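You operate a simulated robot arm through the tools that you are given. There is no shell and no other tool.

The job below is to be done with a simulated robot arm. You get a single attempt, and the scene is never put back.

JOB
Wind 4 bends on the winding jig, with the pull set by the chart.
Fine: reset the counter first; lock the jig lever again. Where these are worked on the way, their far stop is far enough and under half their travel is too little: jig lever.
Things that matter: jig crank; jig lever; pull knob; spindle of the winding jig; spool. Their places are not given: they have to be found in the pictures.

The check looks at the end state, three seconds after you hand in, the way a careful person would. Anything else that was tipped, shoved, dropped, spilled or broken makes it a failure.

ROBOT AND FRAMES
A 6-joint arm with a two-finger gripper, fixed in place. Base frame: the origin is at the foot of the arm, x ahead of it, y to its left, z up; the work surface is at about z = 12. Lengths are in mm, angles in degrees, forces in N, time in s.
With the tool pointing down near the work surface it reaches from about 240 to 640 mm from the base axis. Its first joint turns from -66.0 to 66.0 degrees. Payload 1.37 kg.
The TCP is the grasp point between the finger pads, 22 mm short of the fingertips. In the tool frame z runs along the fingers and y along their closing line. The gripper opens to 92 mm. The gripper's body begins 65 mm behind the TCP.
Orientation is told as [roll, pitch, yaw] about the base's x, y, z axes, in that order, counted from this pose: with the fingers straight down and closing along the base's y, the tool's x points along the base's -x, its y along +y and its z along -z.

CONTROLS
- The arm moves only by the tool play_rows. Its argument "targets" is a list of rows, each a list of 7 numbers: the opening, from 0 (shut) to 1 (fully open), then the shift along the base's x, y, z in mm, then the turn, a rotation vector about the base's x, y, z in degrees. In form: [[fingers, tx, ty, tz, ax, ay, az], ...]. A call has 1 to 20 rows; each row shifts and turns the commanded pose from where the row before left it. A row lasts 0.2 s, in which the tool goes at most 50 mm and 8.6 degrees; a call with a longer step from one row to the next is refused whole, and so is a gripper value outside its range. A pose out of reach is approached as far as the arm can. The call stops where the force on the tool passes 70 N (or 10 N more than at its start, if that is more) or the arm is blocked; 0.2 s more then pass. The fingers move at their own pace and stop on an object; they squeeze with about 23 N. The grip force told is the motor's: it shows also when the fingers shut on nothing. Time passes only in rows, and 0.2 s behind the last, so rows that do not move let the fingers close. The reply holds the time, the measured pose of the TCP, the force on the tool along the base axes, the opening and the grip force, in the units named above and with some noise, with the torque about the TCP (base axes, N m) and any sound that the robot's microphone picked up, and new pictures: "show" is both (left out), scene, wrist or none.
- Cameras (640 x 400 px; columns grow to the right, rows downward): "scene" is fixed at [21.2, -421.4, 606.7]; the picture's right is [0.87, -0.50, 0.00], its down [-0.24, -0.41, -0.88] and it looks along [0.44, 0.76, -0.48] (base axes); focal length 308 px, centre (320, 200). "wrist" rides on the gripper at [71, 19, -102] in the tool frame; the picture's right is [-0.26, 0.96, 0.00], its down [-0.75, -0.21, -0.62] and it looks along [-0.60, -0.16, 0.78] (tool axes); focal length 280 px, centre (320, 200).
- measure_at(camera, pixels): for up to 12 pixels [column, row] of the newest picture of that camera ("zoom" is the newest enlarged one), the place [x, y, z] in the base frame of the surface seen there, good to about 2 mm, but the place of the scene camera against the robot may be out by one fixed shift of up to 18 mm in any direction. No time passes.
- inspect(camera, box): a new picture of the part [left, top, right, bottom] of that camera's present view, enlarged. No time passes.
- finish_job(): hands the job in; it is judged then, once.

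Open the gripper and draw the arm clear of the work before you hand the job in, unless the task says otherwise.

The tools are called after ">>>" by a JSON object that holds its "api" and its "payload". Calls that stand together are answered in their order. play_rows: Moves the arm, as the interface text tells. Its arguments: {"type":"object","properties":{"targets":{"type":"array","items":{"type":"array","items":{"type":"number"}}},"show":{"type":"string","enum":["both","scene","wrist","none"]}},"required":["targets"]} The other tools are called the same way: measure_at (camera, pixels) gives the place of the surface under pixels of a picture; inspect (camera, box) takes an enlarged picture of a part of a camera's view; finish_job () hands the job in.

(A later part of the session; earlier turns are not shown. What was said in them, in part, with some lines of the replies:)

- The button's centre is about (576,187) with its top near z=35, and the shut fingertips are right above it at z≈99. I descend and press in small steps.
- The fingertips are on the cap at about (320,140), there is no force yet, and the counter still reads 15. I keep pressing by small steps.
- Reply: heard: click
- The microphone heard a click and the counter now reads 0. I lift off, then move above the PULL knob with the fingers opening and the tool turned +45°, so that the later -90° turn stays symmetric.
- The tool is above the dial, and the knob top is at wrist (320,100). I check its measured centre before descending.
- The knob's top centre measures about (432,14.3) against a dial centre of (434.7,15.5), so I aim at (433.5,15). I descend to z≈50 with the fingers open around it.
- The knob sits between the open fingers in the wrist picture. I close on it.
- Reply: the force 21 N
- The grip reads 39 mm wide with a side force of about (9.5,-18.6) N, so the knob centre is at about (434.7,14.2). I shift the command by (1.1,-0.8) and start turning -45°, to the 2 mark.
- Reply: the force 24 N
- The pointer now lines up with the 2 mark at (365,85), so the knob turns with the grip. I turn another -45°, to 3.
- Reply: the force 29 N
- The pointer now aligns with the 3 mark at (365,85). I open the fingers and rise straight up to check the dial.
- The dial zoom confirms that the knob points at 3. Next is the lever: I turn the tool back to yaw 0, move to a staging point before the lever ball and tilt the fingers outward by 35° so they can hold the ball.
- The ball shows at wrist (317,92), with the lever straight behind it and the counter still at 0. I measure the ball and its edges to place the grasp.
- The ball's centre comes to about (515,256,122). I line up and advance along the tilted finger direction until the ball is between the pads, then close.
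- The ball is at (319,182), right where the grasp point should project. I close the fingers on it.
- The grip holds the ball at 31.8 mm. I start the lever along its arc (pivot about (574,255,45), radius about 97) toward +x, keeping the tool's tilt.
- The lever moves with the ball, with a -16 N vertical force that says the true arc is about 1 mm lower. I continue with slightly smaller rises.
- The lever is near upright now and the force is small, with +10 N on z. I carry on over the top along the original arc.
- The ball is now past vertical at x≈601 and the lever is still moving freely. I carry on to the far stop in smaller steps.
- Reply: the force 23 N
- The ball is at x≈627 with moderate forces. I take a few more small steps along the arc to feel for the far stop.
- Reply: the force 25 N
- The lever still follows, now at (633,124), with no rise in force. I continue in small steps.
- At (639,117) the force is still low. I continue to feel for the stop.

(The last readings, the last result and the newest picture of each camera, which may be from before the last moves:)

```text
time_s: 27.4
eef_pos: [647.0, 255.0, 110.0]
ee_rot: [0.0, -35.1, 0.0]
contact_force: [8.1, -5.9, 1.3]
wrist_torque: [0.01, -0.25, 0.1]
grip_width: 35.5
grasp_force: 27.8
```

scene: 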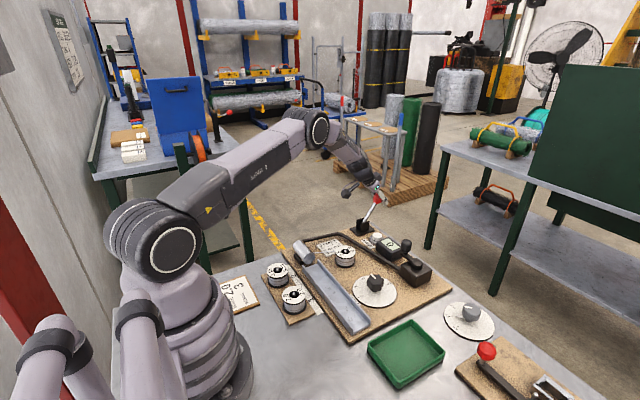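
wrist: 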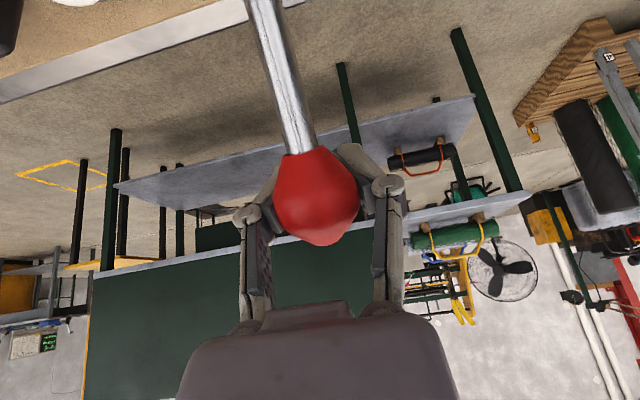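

The grip widened to 35.5 mm and the ball now sits deeper, at (318,197), so the lever has hit its far stop and the pads slid. I open and back away along the finger axis, then look.

>>> {"api": "play_rows", "payload": {"targets": [[0.4, 0, 0, 0, 0, 0, 0], [0.65, 0, 0, 0, 0, 0, 0], [0.65, 0, 0, 0, 0, 0, 0], [0.65, -14, 0, 20, 0, 0, 0], [0.65, -23, 0, 32.8, 0, 0, 0], [0.65, -23, 0, 32.8, 0, 0, 0], [0.65, -30, 0, 30, 0, 0, 0], [0.65, -35, 0, 0, 0, 0, 0], [0.65, -35, 0, 0, 0, 0, 0], [0.65, 0, 0, 0, 0, 0, 0]], "show": "both"}}

```text
time_s: 29.6
eef_pos: [485.9, 254.7, 225.9]
ee_rot: [0.0, -35.2, -0.1]
contact_force: [0.2, 0.7, 0.0]
wrist_torque: [0.02, 0.01, 0.02]
grip_width: 59.8
grasp_force: 0.0
```

scene: 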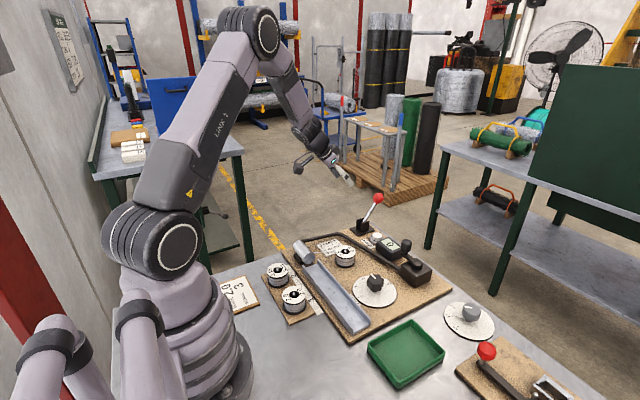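
wrist: 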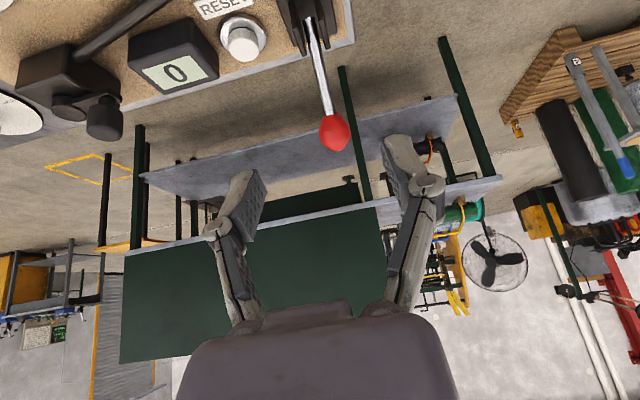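

The lever now leans away, with its ball at wrist (335,132) and scene (378,198), and it stays put. I measure the ball's new place and the crank handle and hub.

>>> {"api": "measure_at", "payload": {"camera": "wrist", "pixels": [[335, 132], [322, 132], [348, 132], [104, 108], [104, 120], [88, 118], [121, 118], [104, 135], [70, 105], [50, 90], [85, 100], [20, 80]]}}

>>> {"api": "inspect", "payload": {"camera": "wrist", "box": [0, 20, 160, 160]}}

>>> {"api": "inspect", "payload": {"camera": "scene", "box": [360, 220, 450, 300]}}

```text
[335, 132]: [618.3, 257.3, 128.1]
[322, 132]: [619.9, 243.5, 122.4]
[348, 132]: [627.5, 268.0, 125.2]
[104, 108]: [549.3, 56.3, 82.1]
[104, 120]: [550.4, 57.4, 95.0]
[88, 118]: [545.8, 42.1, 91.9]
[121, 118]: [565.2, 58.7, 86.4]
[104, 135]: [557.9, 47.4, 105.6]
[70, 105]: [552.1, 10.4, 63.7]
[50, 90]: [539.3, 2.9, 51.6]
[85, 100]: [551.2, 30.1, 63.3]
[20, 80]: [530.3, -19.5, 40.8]
```

```text
2.86 times, centred on (80, 90) of wrist
```

zoom: 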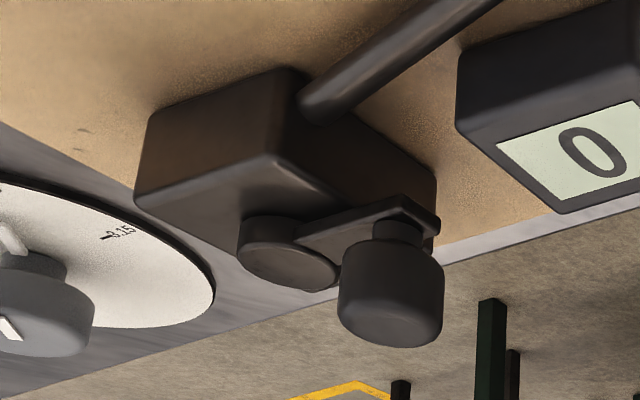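

```text
5.00 times, centred on (405, 260) of scene
```

zoom: 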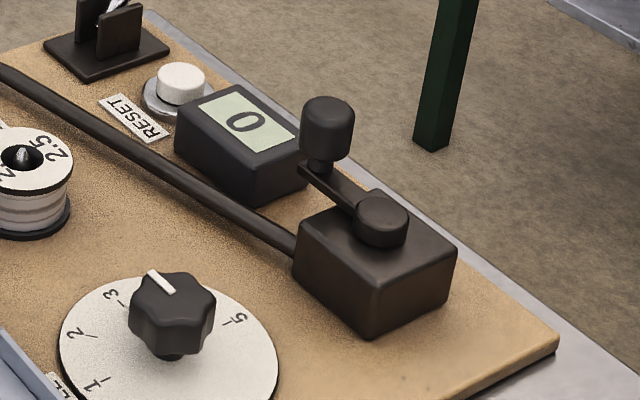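

The handle's centre is about (557,48.5) with its top at z≈105, and the hub is near (556,3). I swing the tool upright above the handle, with the fingers still open, for a top view.

>>> {"api": "play_rows", "payload": {"targets": [[0.65, 11.8, -34.3, -6, 0, 7, 0], [0.65, 11.8, -34.3, -6, 0, 7, 0], [0.65, 11.8, -34.3, -6, 0, 7, 0], [0.65, 11.8, -34.3, -6, 0, 7, 0], [0.65, 11.8, -34.3, -6, 0, 7, 0], [0.65, 11.8, -34.3, -6, 0, 0, 0], [0.65, 0, 0, 0, 0, 0, 0]], "show": "both"}}

```text
time_s: 31.2
eef_pos: [556.3, 48.4, 189.6]
ee_rot: [0.0, -0.1, 0.0]
contact_force: [0.5, 0.5, -0.1]
wrist_torque: [0.0, 0.03, 0.01]
grip_width: 59.4
grasp_force: 0.1
```

scene: 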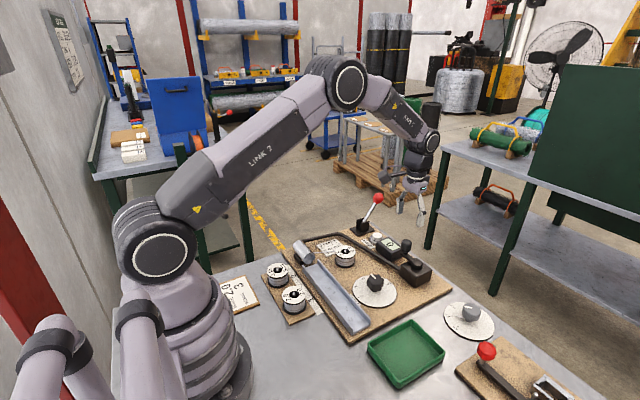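
wrist: 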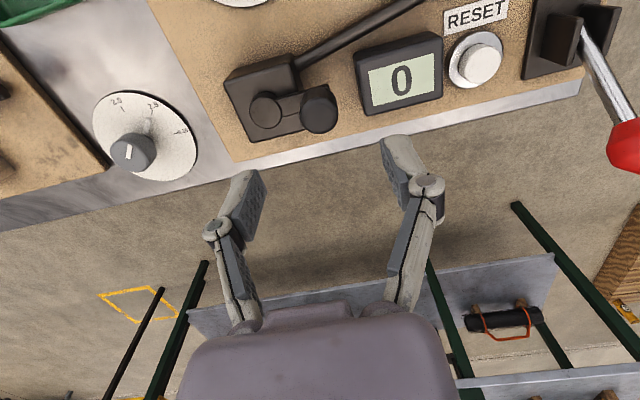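

>>> {"api": "inspect", "payload": {"camera": "wrist", "box": [215, 50, 345, 150]}}

```text
4.00 times, centred on (280, 100) of wrist
```

zoom: 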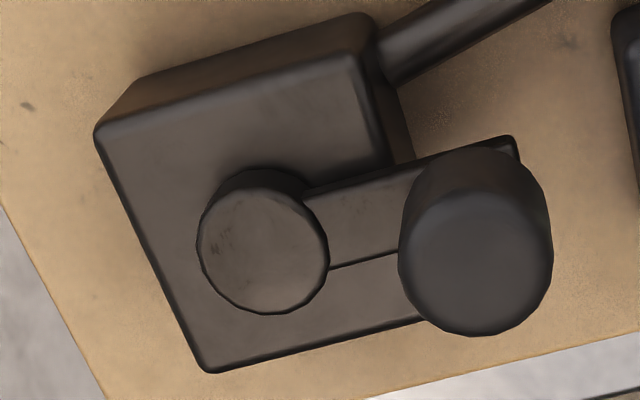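

The top view shows the hub disc at zoom (264,252) and the handle top at (475,265). I measure their edges to get both centres.

>>> {"api": "measure_at", "payload": {"camera": "zoom", "pixels": [[265, 252], [204, 240], [324, 265], [275, 197], [262, 308], [475, 265], [408, 245], [545, 275], [480, 200], [470, 325], [350, 235], [515, 145]]}}

>>> {"api": "measure_at", "payload": {"camera": "zoom", "pixels": [[150, 140], [210, 360], [350, 60], [370, 150], [360, 320], [330, 215], [380, 190], [475, 150], [405, 215], [545, 195], [300, 180], [100, 130]]}}

```text
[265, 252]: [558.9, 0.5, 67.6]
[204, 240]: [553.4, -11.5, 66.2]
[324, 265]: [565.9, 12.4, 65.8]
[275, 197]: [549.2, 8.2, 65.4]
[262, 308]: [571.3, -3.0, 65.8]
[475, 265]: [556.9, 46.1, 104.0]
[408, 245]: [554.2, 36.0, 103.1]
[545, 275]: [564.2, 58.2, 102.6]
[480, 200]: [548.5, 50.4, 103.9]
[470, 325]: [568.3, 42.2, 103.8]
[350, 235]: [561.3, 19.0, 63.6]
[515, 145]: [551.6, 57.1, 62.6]
```

```text
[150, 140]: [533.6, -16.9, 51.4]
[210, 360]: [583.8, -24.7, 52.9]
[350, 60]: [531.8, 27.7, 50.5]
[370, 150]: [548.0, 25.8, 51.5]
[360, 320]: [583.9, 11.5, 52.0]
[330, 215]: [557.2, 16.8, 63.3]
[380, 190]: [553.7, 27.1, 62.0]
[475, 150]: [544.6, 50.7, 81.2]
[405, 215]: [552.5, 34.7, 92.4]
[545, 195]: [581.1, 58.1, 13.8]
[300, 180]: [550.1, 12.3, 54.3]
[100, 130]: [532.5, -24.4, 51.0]
```

The hub centre is about (558.5,1) and the handle centre about (558.5,46.8), so the crank radius is near 45.8 mm. I narrow the opening to clear the hub and descend over the handle to z≈92.

>>> {"api": "play_rows", "payload": {"targets": [[0.48, 2.0, -1.5, 0, 0, 0, 0], [0.48, 0, 0, -30, 0, 0, 0], [0.48, 0, 0, -30, 0, 0, 0], [0.48, 0, 0, -25, 0, 0, 0], [0.48, 0, 0, -12, 0, 0, 0], [0.48, 0, 0, 0, 0, 0, 0]], "show": "wrist"}}

```text
time_s: 32.6
eef_pos: [558.1, 46.5, 92.4]
ee_rot: [-0.2, -0.3, 0.0]
contact_force: [0.5, -0.7, -0.1]
wrist_torque: [0.01, 0.01, 0.01]
grip_width: 44.1
grasp_force: 0.0
```

wrist: 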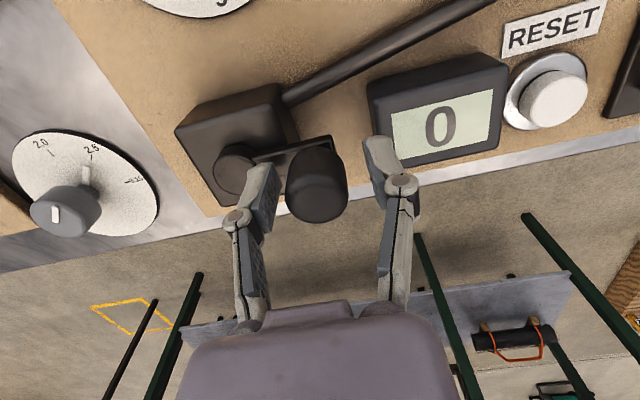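

The handle at (318,187) is between the fingers. I close on it.

>>> {"api": "play_rows", "payload": {"targets": [[0.3, 0, 0, 0, 0, 0, 0], [0.1, 0, 0, 0, 0, 0, 0], [0.1, 0, 0, 0, 0, 0, 0], [0.1, 0, 0, 0, 0, 0, 0]], "show": "wrist"}}

```text
time_s: 33.6
eef_pos: [557.9, 46.1, 93.6]
ee_rot: [-0.2, -0.2, -0.1]
contact_force: [0.2, -22.9, 4.1]
wrist_torque: [-0.34, 0.0, -0.05]
grip_width: 27.2
grasp_force: 28.4
```

wrist: 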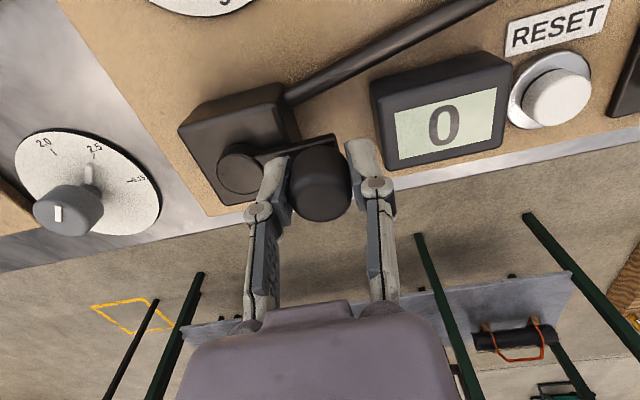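

The handle is gripped at 27 mm, and a y force of -23 N says the commanded y is about 1 mm too far. I correct that and try a 30° clockwise crank move to see how it resists.

>>> {"api": "play_rows", "payload": {"targets": [[0.1, 0, -1.0, 0, 0, 0, 0], [0.1, 7.81, -0.68, 0, 0, 0, 0], [0.1, 7.58, -2.03, 0, 0, 0, 0], [0.1, 7.11, -3.32, 0, 0, 0, 0], [0.1, 0, 0, 0, 0, 0, 0]], "show": "wrist"}}

```text
time_s: 34.8
eef_pos: [579.3, 40.7, 94.0]
ee_rot: [-0.2, -0.1, 0.0]
contact_force: [-14.1, -15.0, 13.0]
wrist_torque: [-0.27, 0.45, -0.01]
grip_width: 27.0
grasp_force: 27.9
```

wrist: 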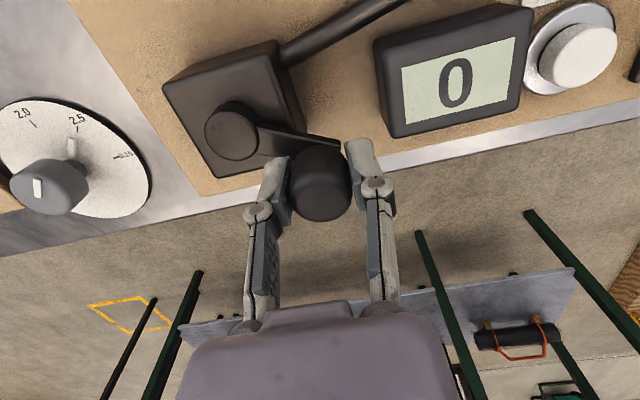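

The crank follows at small tangential force (about 5 N), with some outward load, so I pull the path in by 1 mm. I go on clockwise by 60°.

>>> {"api": "play_rows", "payload": {"targets": [[0.1, -0.4, -0.8, 0.7, 0, 0, 0], [0.1, 6.35, -4.45, 0, 0, 0, 0], [0.1, 5.49, -5.49, 0, 0, 0, 0], [0.1, 4.45, -6.35, 0, 0, 0, 0], [0.1, 3.28, -7.03, 0, 0, 0, 0], [0.1, 2.0, -7.49, 0, 0, 0, 0], [0.1, 0.68, -7.73, 0, 0, 0, 0], [0.1, 0, 0, 0, 0, 0, 0]], "show": "wrist"}}

```text
time_s: 36.6
eef_pos: [603.8, -0.6, 94.2]
ee_rot: [-0.1, -0.4, -0.1]
contact_force: [21.1, -1.2, -19.7]
wrist_torque: [0.0, -0.29, 0.0]
grip_width: 27.1
grasp_force: 28.1
```

wrist: 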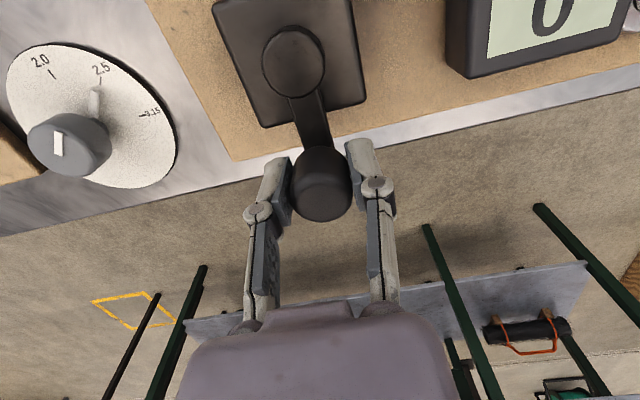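

The handle has reached +x, at (604,-0.6), with +21 N pushing outward, so the true centre is nearer (559.5,0) with R≈45. I correct for this and continue 90° more.

>>> {"api": "play_rows", "payload": {"targets": [[0.1, 1.0, 0.2, -0.7, 0, 0, 0], [0.1, -0.68, -7.81, 0, 0, 0, 0], [0.1, -2.03, -7.58, 0, 0, 0, 0], [0.1, -3.32, -7.11, 0, 0, 0, 0], [0.1, -4.5, -6.43, 0, 0, 0, 0], [0.1, -5.54, -5.54, 0, 0, 0, 0], [0.1, -6.43, -4.5, 0, 0, 0, 0], [0.1, -7.11, -3.32, 0, 0, 0, 0], [0.1, -7.58, -2.03, 0, 0, 0, 0], [0.1, -7.81, -0.68, 0, 0, 0, 0], [0.1, 0, 0, 0, 0, 0, 0]], "show": "both"}}

```text
time_s: 39.0
eef_pos: [558.4, -45.7, 93.2]
ee_rot: [-0.2, -0.1, -0.1]
contact_force: [3.1, -29.6, 12.7]
wrist_torque: [-0.43, -0.13, -0.08]
grip_width: 27.2
grasp_force: 28.4
```

scene: 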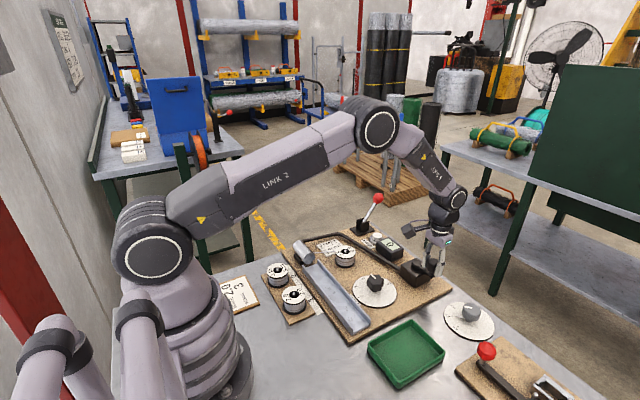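
wrist: 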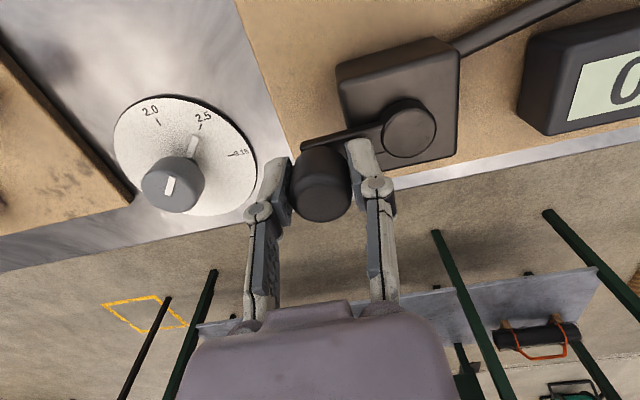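

Half a turn is done with the counter at 0, and the handle points fit a circle of centre (558,0.2) and R≈45.85. I re-centre the command and complete the first turn.

>>> {"api": "play_rows", "payload": {"targets": [[0.1, -0.45, -1.0, 0.3, 0, 0, 0], [0.1, -7.96, 0.7, 0, 0, 0, 0], [0.1, -7.72, 2.07, 0, 0, 0, 0], [0.1, -7.25, 3.37, 0, 0, 0, 0], [0.1, -6.54, 4.59, 0, 0, 0, 0], [0.1, -5.65, 5.65, 0, 0, 0, 0], [0.1, -4.59, 6.54, 0, 0, 0, 0], [0.1, -3.37, 7.25, 0, 0, 0, 0], [0.1, -2.07, 7.72, 0, 0, 0, 0], [0.1, -0.7, 7.96, 0, 0, 0, 0], [0.1, 0.7, 7.96, 0, 0, 0, 0], [0.1, 2.07, 7.72, 0, 0, 0, 0], [0.1, 3.37, 7.25, 0, 0, 0, 0], [0.1, 4.59, 6.54, 0, 0, 0, 0], [0.1, 5.65, 5.65, 0, 0, 0, 0], [0.1, 6.54, 4.59, 0, 0, 0, 0], [0.1, 7.25, 3.37, 0, 0, 0, 0], [0.1, 7.72, 2.07, 0, 0, 0, 0], [0.1, 7.96, 0.7, 0, 0, 0, 0], [0.1, 0, 0, 0, 0, 0, 0]], "show": "both"}}

```text
time_s: 43.2
eef_pos: [557.5, 46.6, 92.9]
ee_rot: [-0.1, 0.1, -0.1]
contact_force: [-4.5, -24.2, -3.7]
wrist_torque: [-0.31, 0.81, -0.03]
grip_width: 27.3
grasp_force: 27.6
```

scene: 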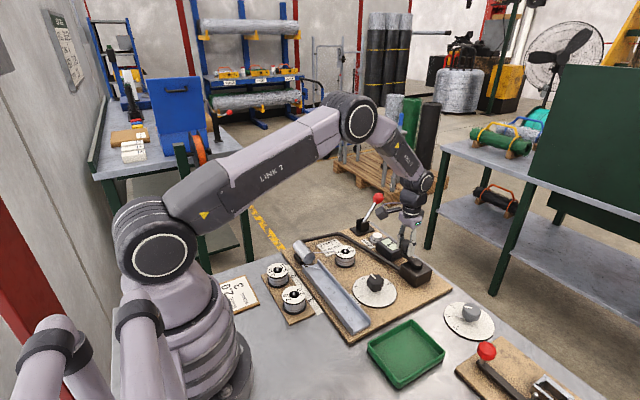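
wrist: 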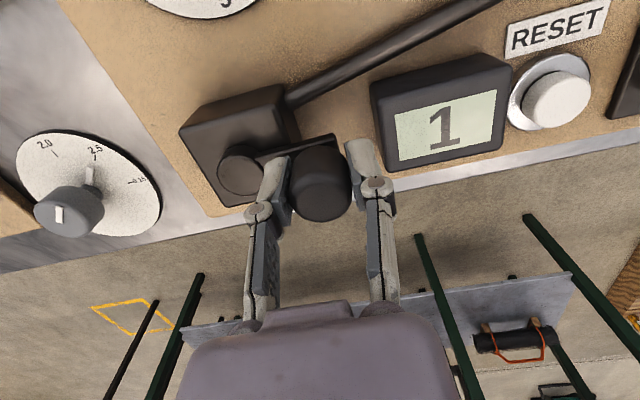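

The counter reads 1 after one clockwise turn, and the handle is still well seated at (320,183). I crank the second turn's first half.

>>> {"api": "play_rows", "payload": {"targets": [[0.1, 0.2, -0.6, 0, 0, 0, 0], [0.1, 7.96, -0.7, 0, 0, 0, 0], [0.1, 7.72, -2.07, 0, 0, 0, 0], [0.1, 7.25, -3.37, 0, 0, 0, 0], [0.1, 6.54, -4.59, 0, 0, 0, 0], [0.1, 5.65, -5.65, 0, 0, 0, 0], [0.1, 4.59, -6.54, 0, 0, 0, 0], [0.1, 3.37, -7.25, 0, 0, 0, 0], [0.1, 2.07, -7.72, 0, 0, 0, 0], [0.1, 0.7, -7.96, 0, 0, 0, 0], [0.1, -0.7, -7.96, 0, 0, 0, 0], [0.1, -2.07, -7.72, 0, 0, 0, 0], [0.1, -3.37, -7.25, 0, 0, 0, 0], [0.1, -4.59, -6.54, 0, 0, 0, 0], [0.1, -5.65, -5.65, 0, 0, 0, 0], [0.1, -6.54, -4.59, 0, 0, 0, 0], [0.1, -7.25, -3.37, 0, 0, 0, 0], [0.1, -7.72, -2.07, 0, 0, 0, 0], [0.1, -7.96, -0.7, 0, 0, 0, 0], [0.1, 0, 0, 0, 0, 0, 0]], "show": "wrist"}}

```text
time_s: 47.4
eef_pos: [558.3, -45.6, 92.6]
ee_rot: [-0.1, -0.1, -0.1]
contact_force: [1.2, -16.3, -6.3]
wrist_torque: [-0.23, -0.21, -0.02]
grip_width: 27.0
grasp_force: 27.8
```

wrist: 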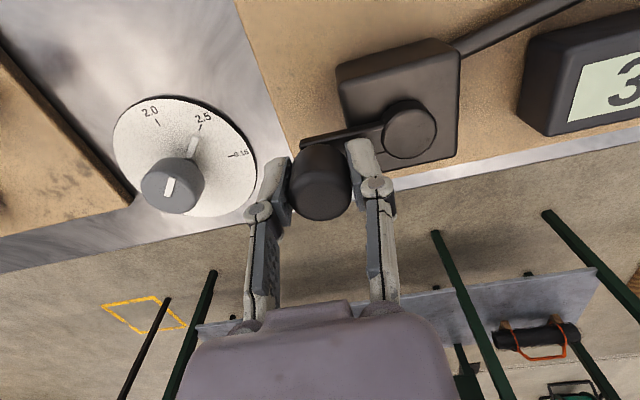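

The partly visible display at (625,85) looks like a 3 after one and a half turns, which I did not expect. I enlarge it in both cameras before moving on.

>>> {"api": "inspect", "payload": {"camera": "wrist", "box": [510, 10, 640, 150]}}

>>> {"api": "inspect", "payload": {"camera": "scene", "box": [360, 210, 460, 300]}}

```text
2.86 times, centred on (575, 80) of wrist
```

zoom: 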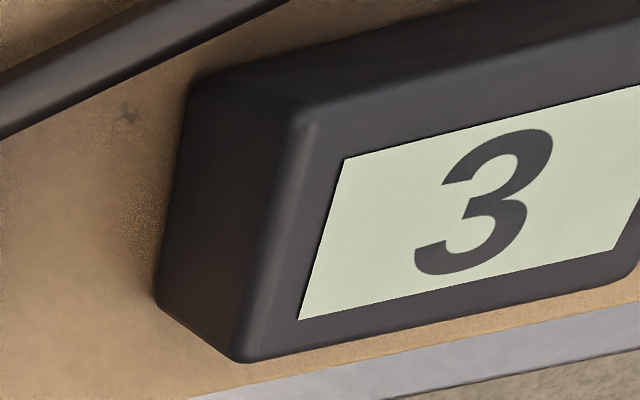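

```text
4.44 times, centred on (410, 255) of scene
```

zoom: 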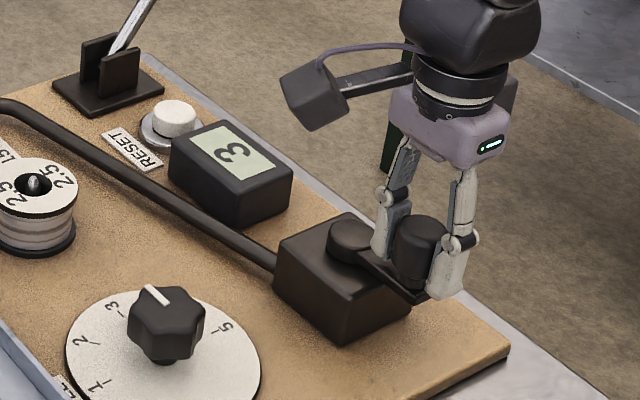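

The counter really reads 3 at 1.5 turns, so a bend counts about every half turn and I must not assume one bend per turn. I go on in short stretches of about 40° and read the counter each time.

>>> {"api": "play_rows", "payload": {"targets": [[0.1, -7.96, 0.5, 0, 0, 0, 0], [0.1, -7.72, 2.07, 0, 0, 0, 0], [0.1, -7.25, 3.37, 0, 0, 0, 0], [0.1, -6.54, 4.59, 0, 0, 0, 0], [0.1, 0, 0, 0, 0, 0, 0]], "show": "scene"}}

>>> {"api": "inspect", "payload": {"camera": "scene", "box": [360, 210, 460, 300]}}

```text
time_s: 48.6
eef_pos: [528.3, -35.2, 93.1]
ee_rot: [0.0, -0.1, -0.1]
contact_force: [-10.1, -14.0, 7.1]
wrist_torque: [-0.21, 0.15, -0.01]
grip_width: 27.0
grasp_force: 27.7
```

scene: 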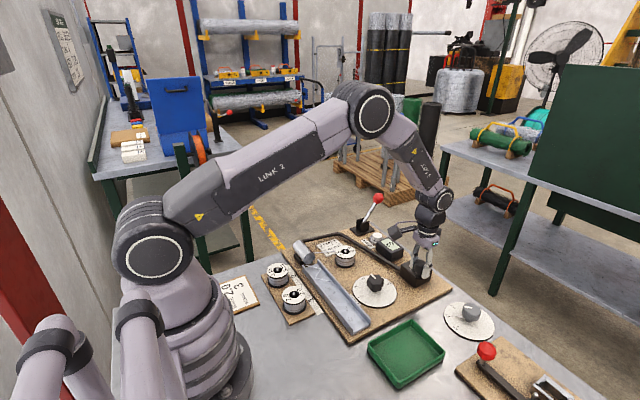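

```text
4.44 times, centred on (410, 255) of scene
```

zoom: 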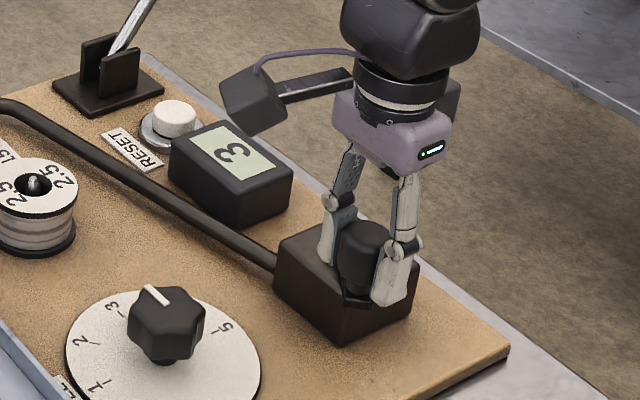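

The counter still reads 3 at about 580° of crank travel. I go on another 40° and read it again.

>>> {"api": "play_rows", "payload": {"targets": [[0.1, -5.65, 5.65, 0, 0, 0, 0], [0.1, -4.59, 6.54, 0, 0, 0, 0], [0.1, -3.37, 7.25, 0, 0, 0, 0], [0.1, -2.07, 7.72, 0, 0, 0, 0], [0.1, 0, 0, 0, 0, 0, 0]], "show": "scene"}}

>>> {"api": "inspect", "payload": {"camera": "scene", "box": [360, 210, 460, 300]}}

```text
time_s: 49.8
eef_pos: [513.3, -6.1, 93.5]
ee_rot: [0.0, -0.3, 0.0]
contact_force: [-5.4, 1.2, 9.2]
wrist_torque: [-0.02, 0.29, 0.02]
grip_width: 26.8
grasp_force: 28.0
```

scene: 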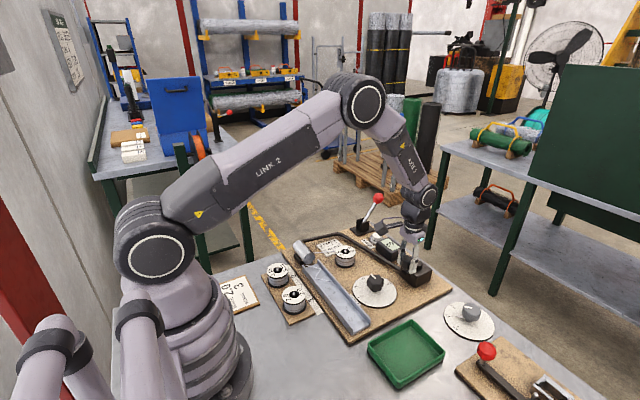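

```text
4.44 times, centred on (410, 255) of scene
```

zoom: 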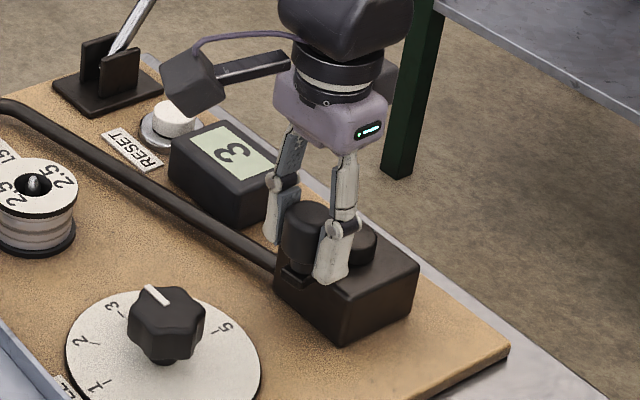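

Still 3 at about 620°. I continue 40°.

>>> {"api": "play_rows", "payload": {"targets": [[0.1, -0.7, 7.96, 0, 0, 0, 0], [0.1, 0.7, 7.96, 0, 0, 0, 0], [0.1, 2.07, 7.72, 0, 0, 0, 0], [0.1, 3.37, 7.25, 0, 0, 0, 0], [0.1, 0, 0, 0, 0, 0, 0]], "show": "wrist"}}

>>> {"api": "inspect", "payload": {"camera": "scene", "box": [360, 210, 460, 300]}}

```text
time_s: 51.0
eef_pos: [520.0, 23.0, 92.4]
ee_rot: [-0.1, -0.4, 0.0]
contact_force: [7.8, -8.5, -2.6]
wrist_torque: [-0.15, 0.02, -0.02]
grip_width: 27.2
grasp_force: 27.6
```

wrist: 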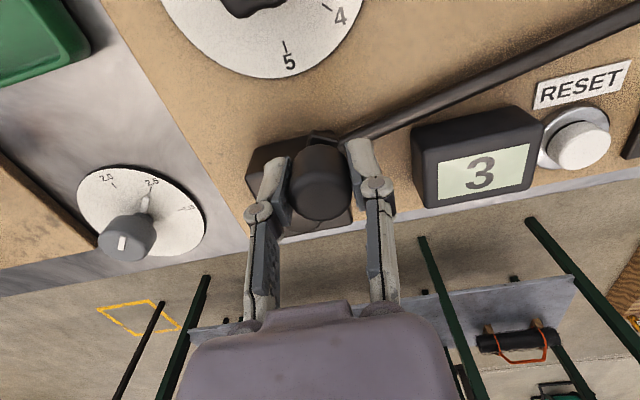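

```text
4.44 times, centred on (410, 255) of scene
```

zoom: 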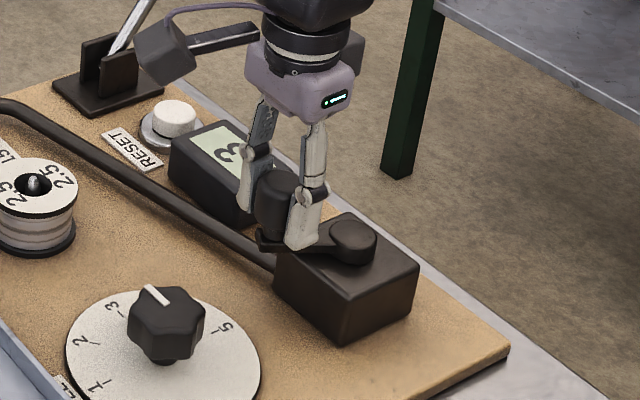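

At about 660° the counter at (480,172) still reads 3. I move on by 40° to near 700°, then will go in fine steps.

>>> {"api": "play_rows", "payload": {"targets": [[0.1, 4.59, 6.54, 0, 0, 0, 0], [0.1, 5.65, 5.65, 0, 0, 0, 0], [0.1, 6.54, 4.59, 0, 0, 0, 0], [0.1, 7.25, 3.37, 0, 0, 0, 0], [0.1, 0, 0, 0, 0, 0, 0]], "show": "wrist"}}

```text
time_s: 52.2
eef_pos: [543.5, 43.4, 93.6]
ee_rot: [-0.1, 0.1, -0.1]
contact_force: [3.3, -20.8, -6.8]
wrist_torque: [-0.3, 0.11, 0.0]
grip_width: 27.2
grasp_force: 27.8
```

wrist: 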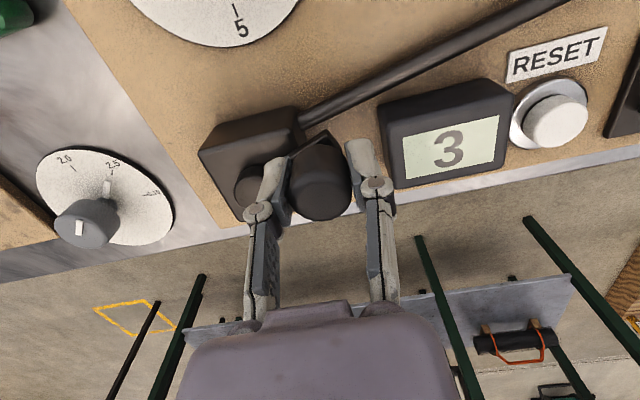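

Still 3 at about 701°. I advance 20° to nominal 720°.

>>> {"api": "play_rows", "payload": {"targets": [[0.1, 7.72, 1.8, 0, 0, 0, 0], [0.1, 7.96, 0.6, 0, 0, 0, 0], [0.1, 0, 0, 0, 0, 0, 0]], "show": "wrist"}}

```text
time_s: 53.0
eef_pos: [557.9, 45.7, 93.6]
ee_rot: [-0.1, 0.0, 0.0]
contact_force: [-4.3, -19.5, -4.2]
wrist_torque: [-0.27, 0.71, -0.02]
grip_width: 27.3
grasp_force: 28.1
```

wrist: 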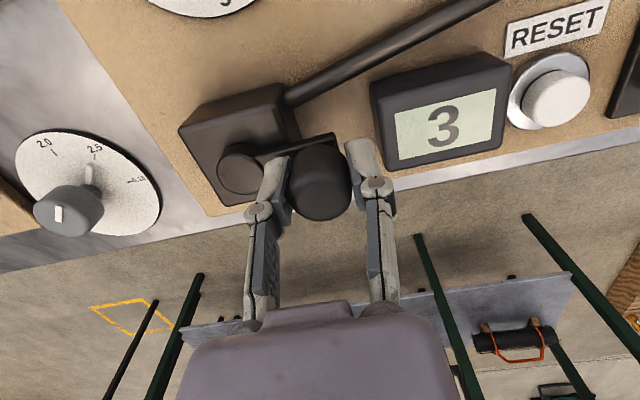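

It still reads 3 at a nominal 720°, just as it read 1 at 360°, so the count trips slightly past the mark. I creep on by about 4°.

>>> {"api": "play_rows", "payload": {"targets": [[0.1, 1.6, -0.3, 0, 0, 0, 0], [0.1, 1.6, -0.2, 0, 0, 0, 0], [0.1, 0, 0, 0, 0, 0, 0]], "show": "wrist"}}

```text
time_s: 53.8
eef_pos: [562.5, 45.8, 94.1]
ee_rot: [0.1, 0.0, 0.1]
contact_force: [-5.8, -13.0, -4.6]
wrist_torque: [-0.17, 0.7, -0.03]
grip_width: 27.2
grasp_force: 28.2
```

wrist: 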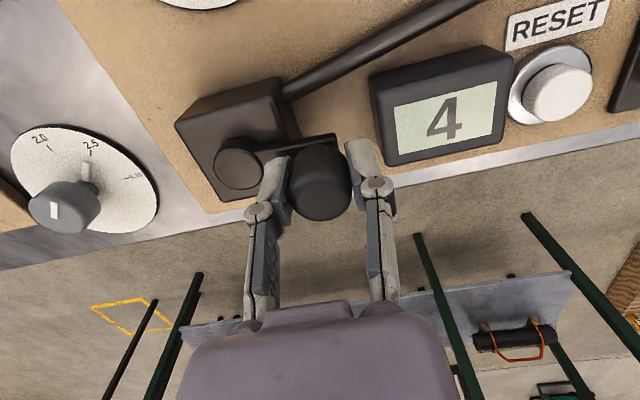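

The counter reads 4 with the handle about 5° past the mark. I nudge 1 mm further for margin, then open the fingers and rise straight off the handle.

>>> {"api": "play_rows", "payload": {"targets": [[0.1, 1.2, -0.7, 0, 0, 0, 0], [0.3, 0, 0, 0, 0, 0, 0], [0.48, 0, 0, 0, 0, 0, 0], [0.48, 0, 0, 0, 0, 0, 0], [0.48, 0, 0, 20, 0, 0, 0], [0.48, 0, 0, 40, 0, 0, 0], [0.48, 0, 0, 40, 0, 0, 0], [0.65, 0, 0, 20, 0, 0, 0], [0.65, 0, 0, 0, 0, 0, 0]], "show": "both"}}

```text
time_s: 55.8
eef_pos: [564.9, 47.0, 213.6]
ee_rot: [-0.1, -0.2, -0.1]
contact_force: [-0.1, 1.4, -0.2]
wrist_torque: [0.0, -0.01, 0.03]
grip_width: 59.9
grasp_force: 0.1
```

scene: 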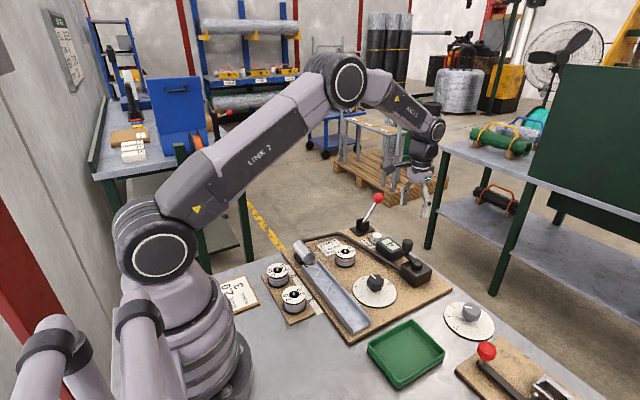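
wrist: 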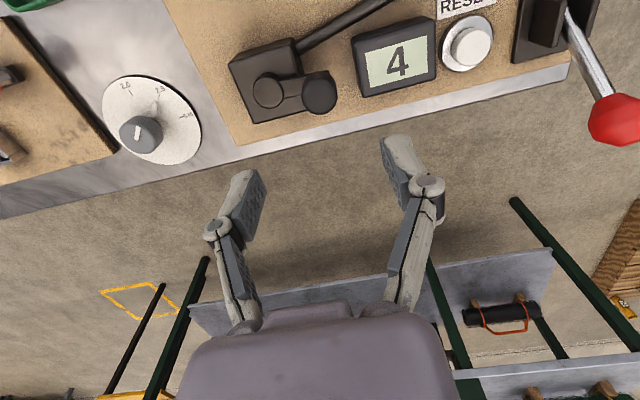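

The counter holds at 4. Now I lock the lever again: I swing over to a staging point before its ball (centre about (631,256,121)), tilting the fingers outward by 35° again.

>>> {"api": "play_rows", "payload": {"targets": [[0.65, 0, 34.8, 2, 0, -7, 0], [0.65, 0, 34.8, 2, 0, -7, 0], [0.65, 0, 34.8, 2, 0, -7, 0], [0.65, 0, 34.8, 2, 0, -7, 0], [0.65, 0, 34.8, 2, 0, -7, 0], [0.65, 0, 34.8, 0, 0, 0, 0], [0.65, 0, 0, 0, 0, 0, 0]], "show": "both"}}

```text
time_s: 57.4
eef_pos: [564.0, 253.3, 222.0]
ee_rot: [0.0, -35.1, 0.0]
contact_force: [-0.7, 0.1, -0.2]
wrist_torque: [0.02, 0.0, -0.04]
grip_width: 59.7
grasp_force: 0.0
```

scene: 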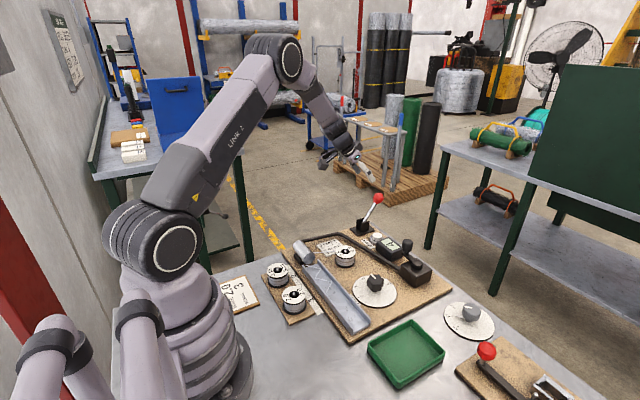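
wrist: 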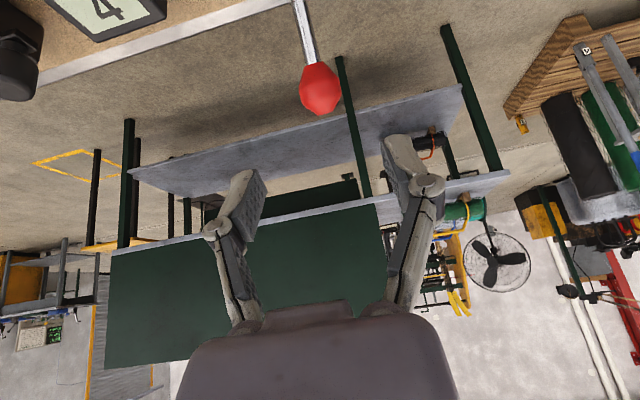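

The ball is now at wrist (320,88). I measure it to fix the approach.

>>> {"api": "measure_at", "payload": {"camera": "wrist", "pixels": [[320, 88], [303, 90], [337, 86], [318, 70], [321, 108], [305, 30]]}}

```text
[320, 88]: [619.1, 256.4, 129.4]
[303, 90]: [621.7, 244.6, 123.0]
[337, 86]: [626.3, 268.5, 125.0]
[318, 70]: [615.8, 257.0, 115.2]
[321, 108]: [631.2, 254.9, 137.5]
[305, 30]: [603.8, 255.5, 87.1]
```

The ball centre works out to about (631,255.5,120). I line up in y and advance along the finger axis so the ball sits between the pads.

>>> {"api": "play_rows", "payload": {"targets": [[0.65, -4.7, 2.3, 0, 0, 0, 0], [0.65, 20.1, 0, -28.7, 0, 0, 0], [0.65, 20.1, 0, -28.7, 0, 0, 0], [0.65, 20.1, 0, -28.7, 0, 0, 0], [0.65, 11.2, 0, -16, 0, 0, 0], [0.65, 0, 0, 0, 0, 0, 0]], "show": "wrist"}}

```text
time_s: 58.8
eef_pos: [630.5, 256.4, 120.8]
ee_rot: [-0.1, -35.2, 0.0]
contact_force: [0.1, 0.3, -0.8]
wrist_torque: [0.0, 0.01, 0.03]
grip_width: 59.9
grasp_force: 0.0
```

wrist: 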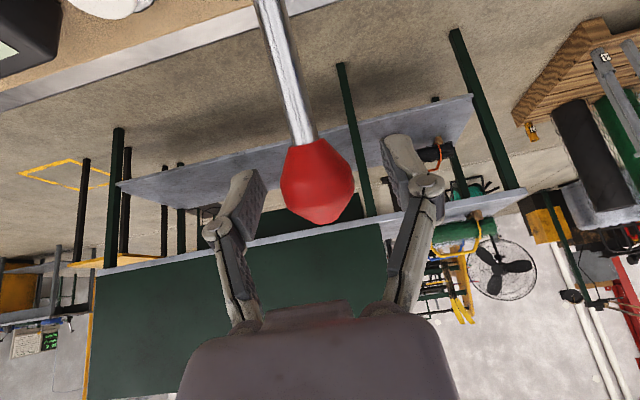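

The ball is at (318,182), centred between the open fingers. I close on it.

>>> {"api": "play_rows", "payload": {"targets": [[0.4, 0, 0, 0, 0, 0, 0], [0.2, 0, 0, 0, 0, 0, 0], [0.15, 0, 0, 0, 0, 0, 0], [0.15, 0, 0, 0, 0, 0, 0]], "show": "wrist"}}

```text
time_s: 59.8
eef_pos: [630.7, 255.1, 121.5]
ee_rot: [-0.2, -35.2, -0.1]
contact_force: [-4.1, -14.1, 3.6]
wrist_torque: [-0.08, 0.08, -0.05]
grip_width: 31.5
grasp_force: 27.9
```

wrist: 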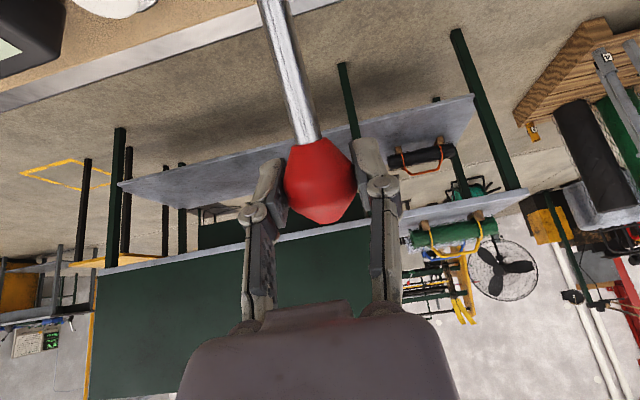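

The ball is gripped at 31.5 mm. I pull the lever back along the arc toward the robot, first to near upright.

>>> {"api": "play_rows", "payload": {"targets": [[0.15, 0, -0.6, 0, 0, 0, 0], [0.15, -8.4, 0, 5.4, 0, 0, 0], [0.15, -8.8, 0, 4.6, 0, 0, 0], [0.15, -9.3, 0, 3.8, 0, 0, 0], [0.15, -9.7, 0, 2.7, 0, 0, 0], [0.15, -9.9, 0, 1.8, 0, 0, 0], [0.15, 0, 0, 0, 0, 0, 0]], "show": "wrist"}}

```text
time_s: 61.4
eef_pos: [584.2, 255.1, 139.5]
ee_rot: [-0.2, -35.3, -0.2]
contact_force: [9.2, -14.0, -1.4]
wrist_torque: [-0.14, -0.69, -0.02]
grip_width: 32.0
grasp_force: 28.0
```

wrist: 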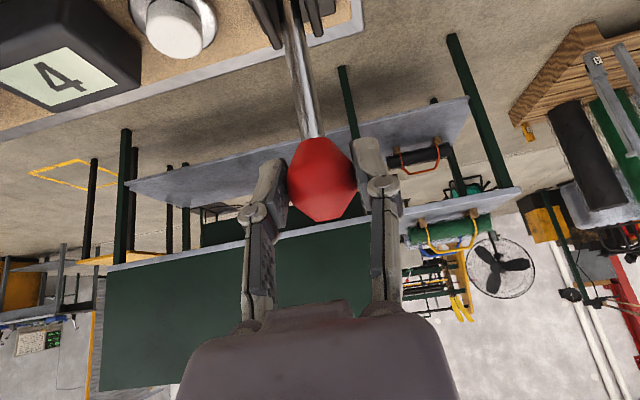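

The lever follows with low force, now near upright at x≈584, and the counter still reads 4. I continue over the top and down toward the robot.

>>> {"api": "play_rows", "payload": {"targets": [[0.15, -10, -0.4, 0.9, 0, 0, 0], [0.15, -10.1, 0, -0.2, 0, 0, 0], [0.15, -9.9, 0, -1.3, 0, 0, 0], [0.15, -9.8, 0, -2.4, 0, 0, 0], [0.15, -9.4, 0, -3.4, 0, 0, 0], [0.15, 0, 0, 0, 0, 0, 0]], "show": "wrist"}}

```text
time_s: 62.8
eef_pos: [533.5, 255.2, 132.8]
ee_rot: [0.0, -35.0, 0.0]
contact_force: [-3.5, -12.6, 6.7]
wrist_torque: [-0.17, -0.31, -0.06]
grip_width: 31.6
grasp_force: 28.2
```

wrist: 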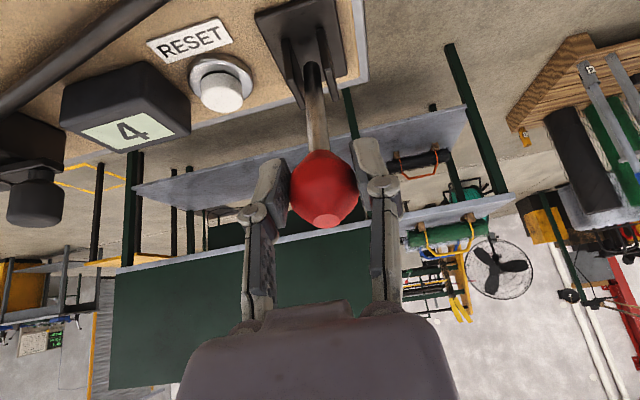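

At (533.5,132.8) the lever still follows, with the ball at (325,190). I continue to the original stop and press slightly past it.

>>> {"api": "play_rows", "payload": {"targets": [[0.15, -9.0, 0, -4.6, 0, 0, 0], [0.15, -8.6, 0, -5.6, 0, 0, 0], [0.15, -3.5, 0, -2.8, 0, 0, 0], [0.15, 0, 0, 0, 0, 0, 0]], "show": "both"}}

```text
time_s: 63.8
eef_pos: [512.3, 254.4, 120.1]
ee_rot: [0.0, -35.3, -0.1]
contact_force: [-5.6, -12.1, 14.4]
wrist_torque: [-0.05, -0.75, -0.19]
grip_width: 32.0
grasp_force: 27.9
```

scene: 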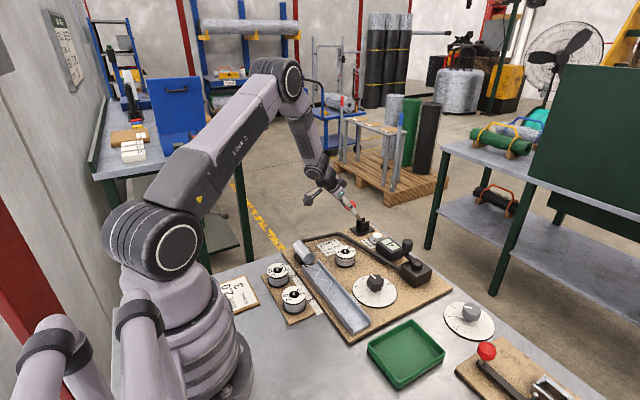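
wrist: 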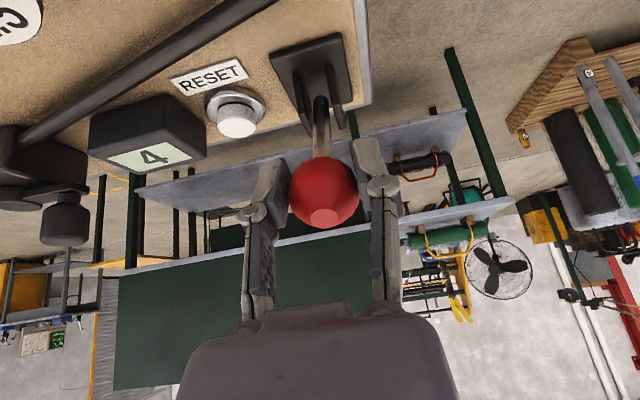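

The ball sits about where it was at the start. I press a little further to be sure it is on its stop.

>>> {"api": "play_rows", "payload": {"targets": [[0.15, -3, 0, -2.6, 0, 0, 0], [0.15, -2.5, 0, -2.4, 0, 0, 0], [0.15, 0, 0, 0, 0, 0, 0]], "show": "wrist"}}

```text
time_s: 64.6
eef_pos: [509.4, 255.0, 118.0]
ee_rot: [0.0, -35.5, -0.2]
contact_force: [24.9, -8.7, 14.2]
wrist_torque: [-0.03, -0.15, 0.0]
grip_width: 31.6
grasp_force: 28.6
```

wrist: 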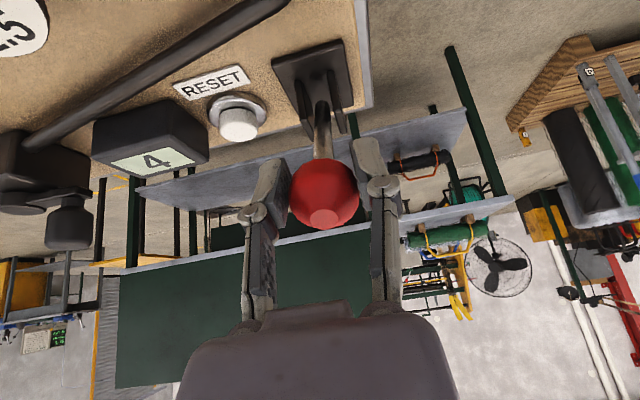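

The x force rose to +25 N, so the lever is against its lock stop. I ease off, open the fingers and back away along the finger axis.

>>> {"api": "play_rows", "payload": {"targets": [[0.15, 1, 0, 0.8, 0, 0, 0], [0.4, 0, 0, 0, 0, 0, 0], [0.65, 0, 0, 0, 0, 0, 0], [0.65, 0, 0, 0, 0, 0, 0], [0.65, -14, 0, 20, 0, 0, 0], [0.65, -23, 0, 32.8, 0, 0, 0], [0.65, -23, 0, 32.8, 0, 0, 0], [0.65, -23, 0, 32.8, 0, 0, 0], [0.65, 0, 0, 0, 0, 0, 0]], "show": "both"}}

```text
time_s: 66.6
eef_pos: [426.1, 255.6, 234.3]
ee_rot: [-0.1, -35.1, 0.1]
contact_force: [0.2, -0.8, 0.5]
wrist_torque: [0.01, 0.01, -0.01]
grip_width: 60.1
grasp_force: 0.2
```

scene: 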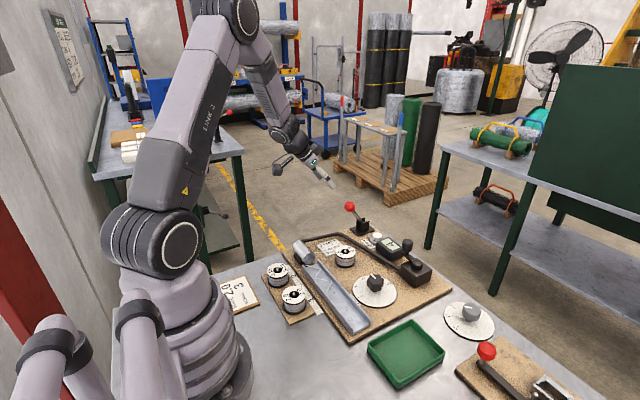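
wrist: 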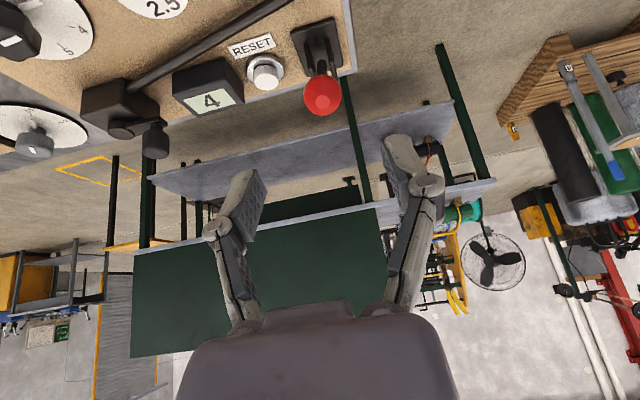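

The lever ball is back at scene (350,206), the same pixel as at the start, and the counter shows 4. I return the tool upright to its first position and check the whole jig.

>>> {"api": "play_rows", "payload": {"targets": [[0.65, 0, -20, 30, 0, 7, 0], [0.65, 0, -25, 36, 0, 7, 0], [0.65, 0, -25, 36, 0, 7, 0], [0.65, 0, -25, 36, 0, 7, 0], [0.65, 0, -25, 36, 0, 7, 0], [0.65, 0, -25, 30, 0, 0, 0], [0.65, 0, -20, 15, 0, 0, 0], [0.65, 0, 0, 0, 0, 0, 0]], "show": "both"}}

>>> {"api": "inspect", "payload": {"camera": "wrist", "box": [220, 0, 470, 156]}}

>>> {"api": "inspect", "payload": {"camera": "scene", "box": [220, 190, 470, 346]}}

>>> {"api": "measure_at", "payload": {"camera": "scene", "pixels": [[350, 206], [346, 207]]}}

```text
time_s: 68.4
eef_pos: [425.6, 90.8, 454.3]
ee_rot: [0.1, -0.2, -0.1]
contact_force: [0.4, -0.5, 0.3]
wrist_torque: [-0.02, -0.02, 0.0]
grip_width: 59.8
grasp_force: 0.0
```

scene: 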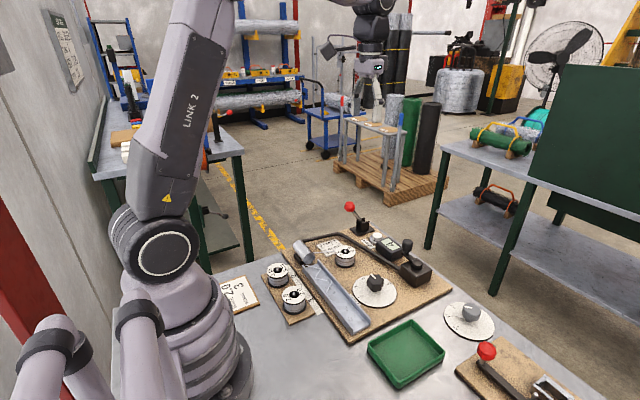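
wrist: 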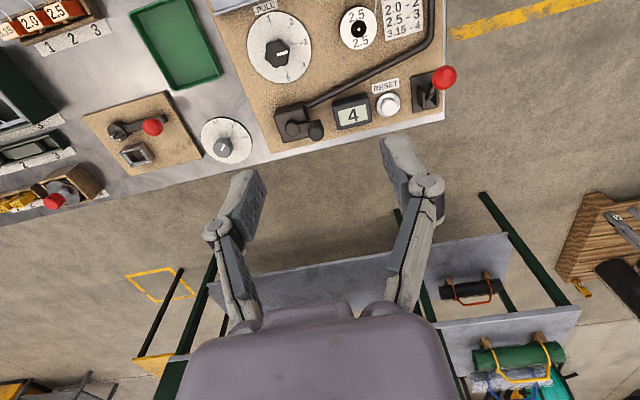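

```text
2.56 times, centred on (345, 78) of wrist
```

zoom: 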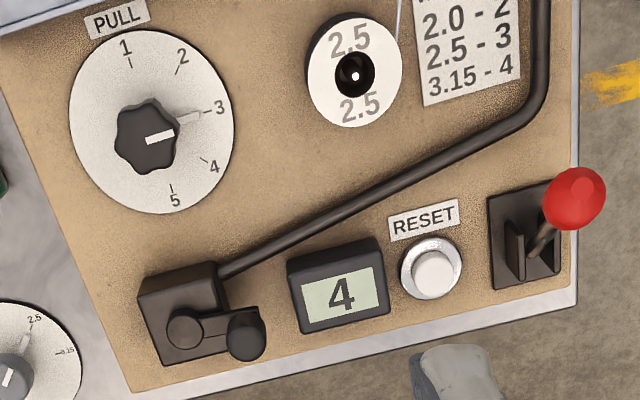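

```text
2.56 times, centred on (345, 268) of scene
```

zoom: 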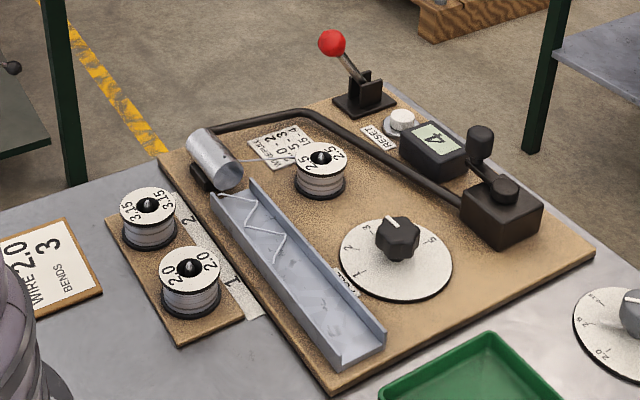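

```text
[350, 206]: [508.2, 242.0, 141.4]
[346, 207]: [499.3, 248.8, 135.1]
```

The dial points at 3, the counter reads 4, the lever is back, and a zigzag of wire now lies in the channel at scene (315,275). I enlarge it to check the bends before handing in.

>>> {"api": "inspect", "payload": {"camera": "scene", "box": [290, 235, 350, 300]}}

```text
6.15 times, centred on (320, 268) of scene
```

zoom: 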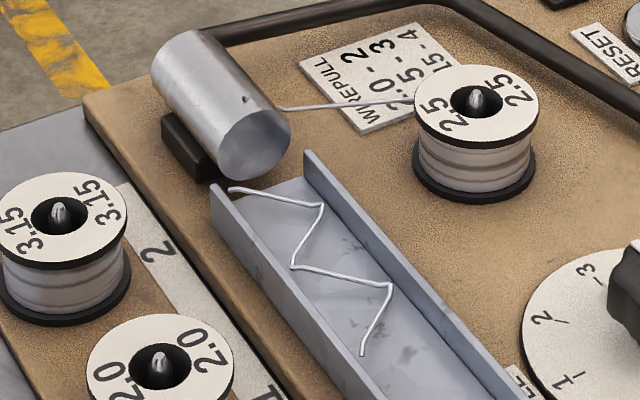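

The wound wire lies in the channel with four legs, which matches the counter's 4. The pull is at 3 for the 2.5 wire on the spindle, the lever is locked again, and the gripper is open and clear, so I hand the job in.

>>> {"api": "finish_job", "payload": {}}

```text
The job is handed in.
```

I wound 4 bends on the jig and handed the job in; the counter reads 4.

- **Counter:** I reset it first, from 15 to 0. The jig counts one bend per half turn of the crank, so 4 bends took two clockwise turns.
- **Pull:** I set it to 3, the chart's value for the 2.5 wire already on the spindle.
- **Lever:** I moved it to its far stop before winding, then back against its first stop to lock it.
- **Clear of the work:** The gripper is open and the arm is back where it started. I saw nothing else disturbed in the last pictures.

**Wire choice:** a card on the table says "WIRE 2.0, BENDS 3", which doesn't match the 4 bends in the job. I took it as belonging to another order and left the 2.5 spool on. If 2.0 wire was meant, both the spool and the pull are wrong.
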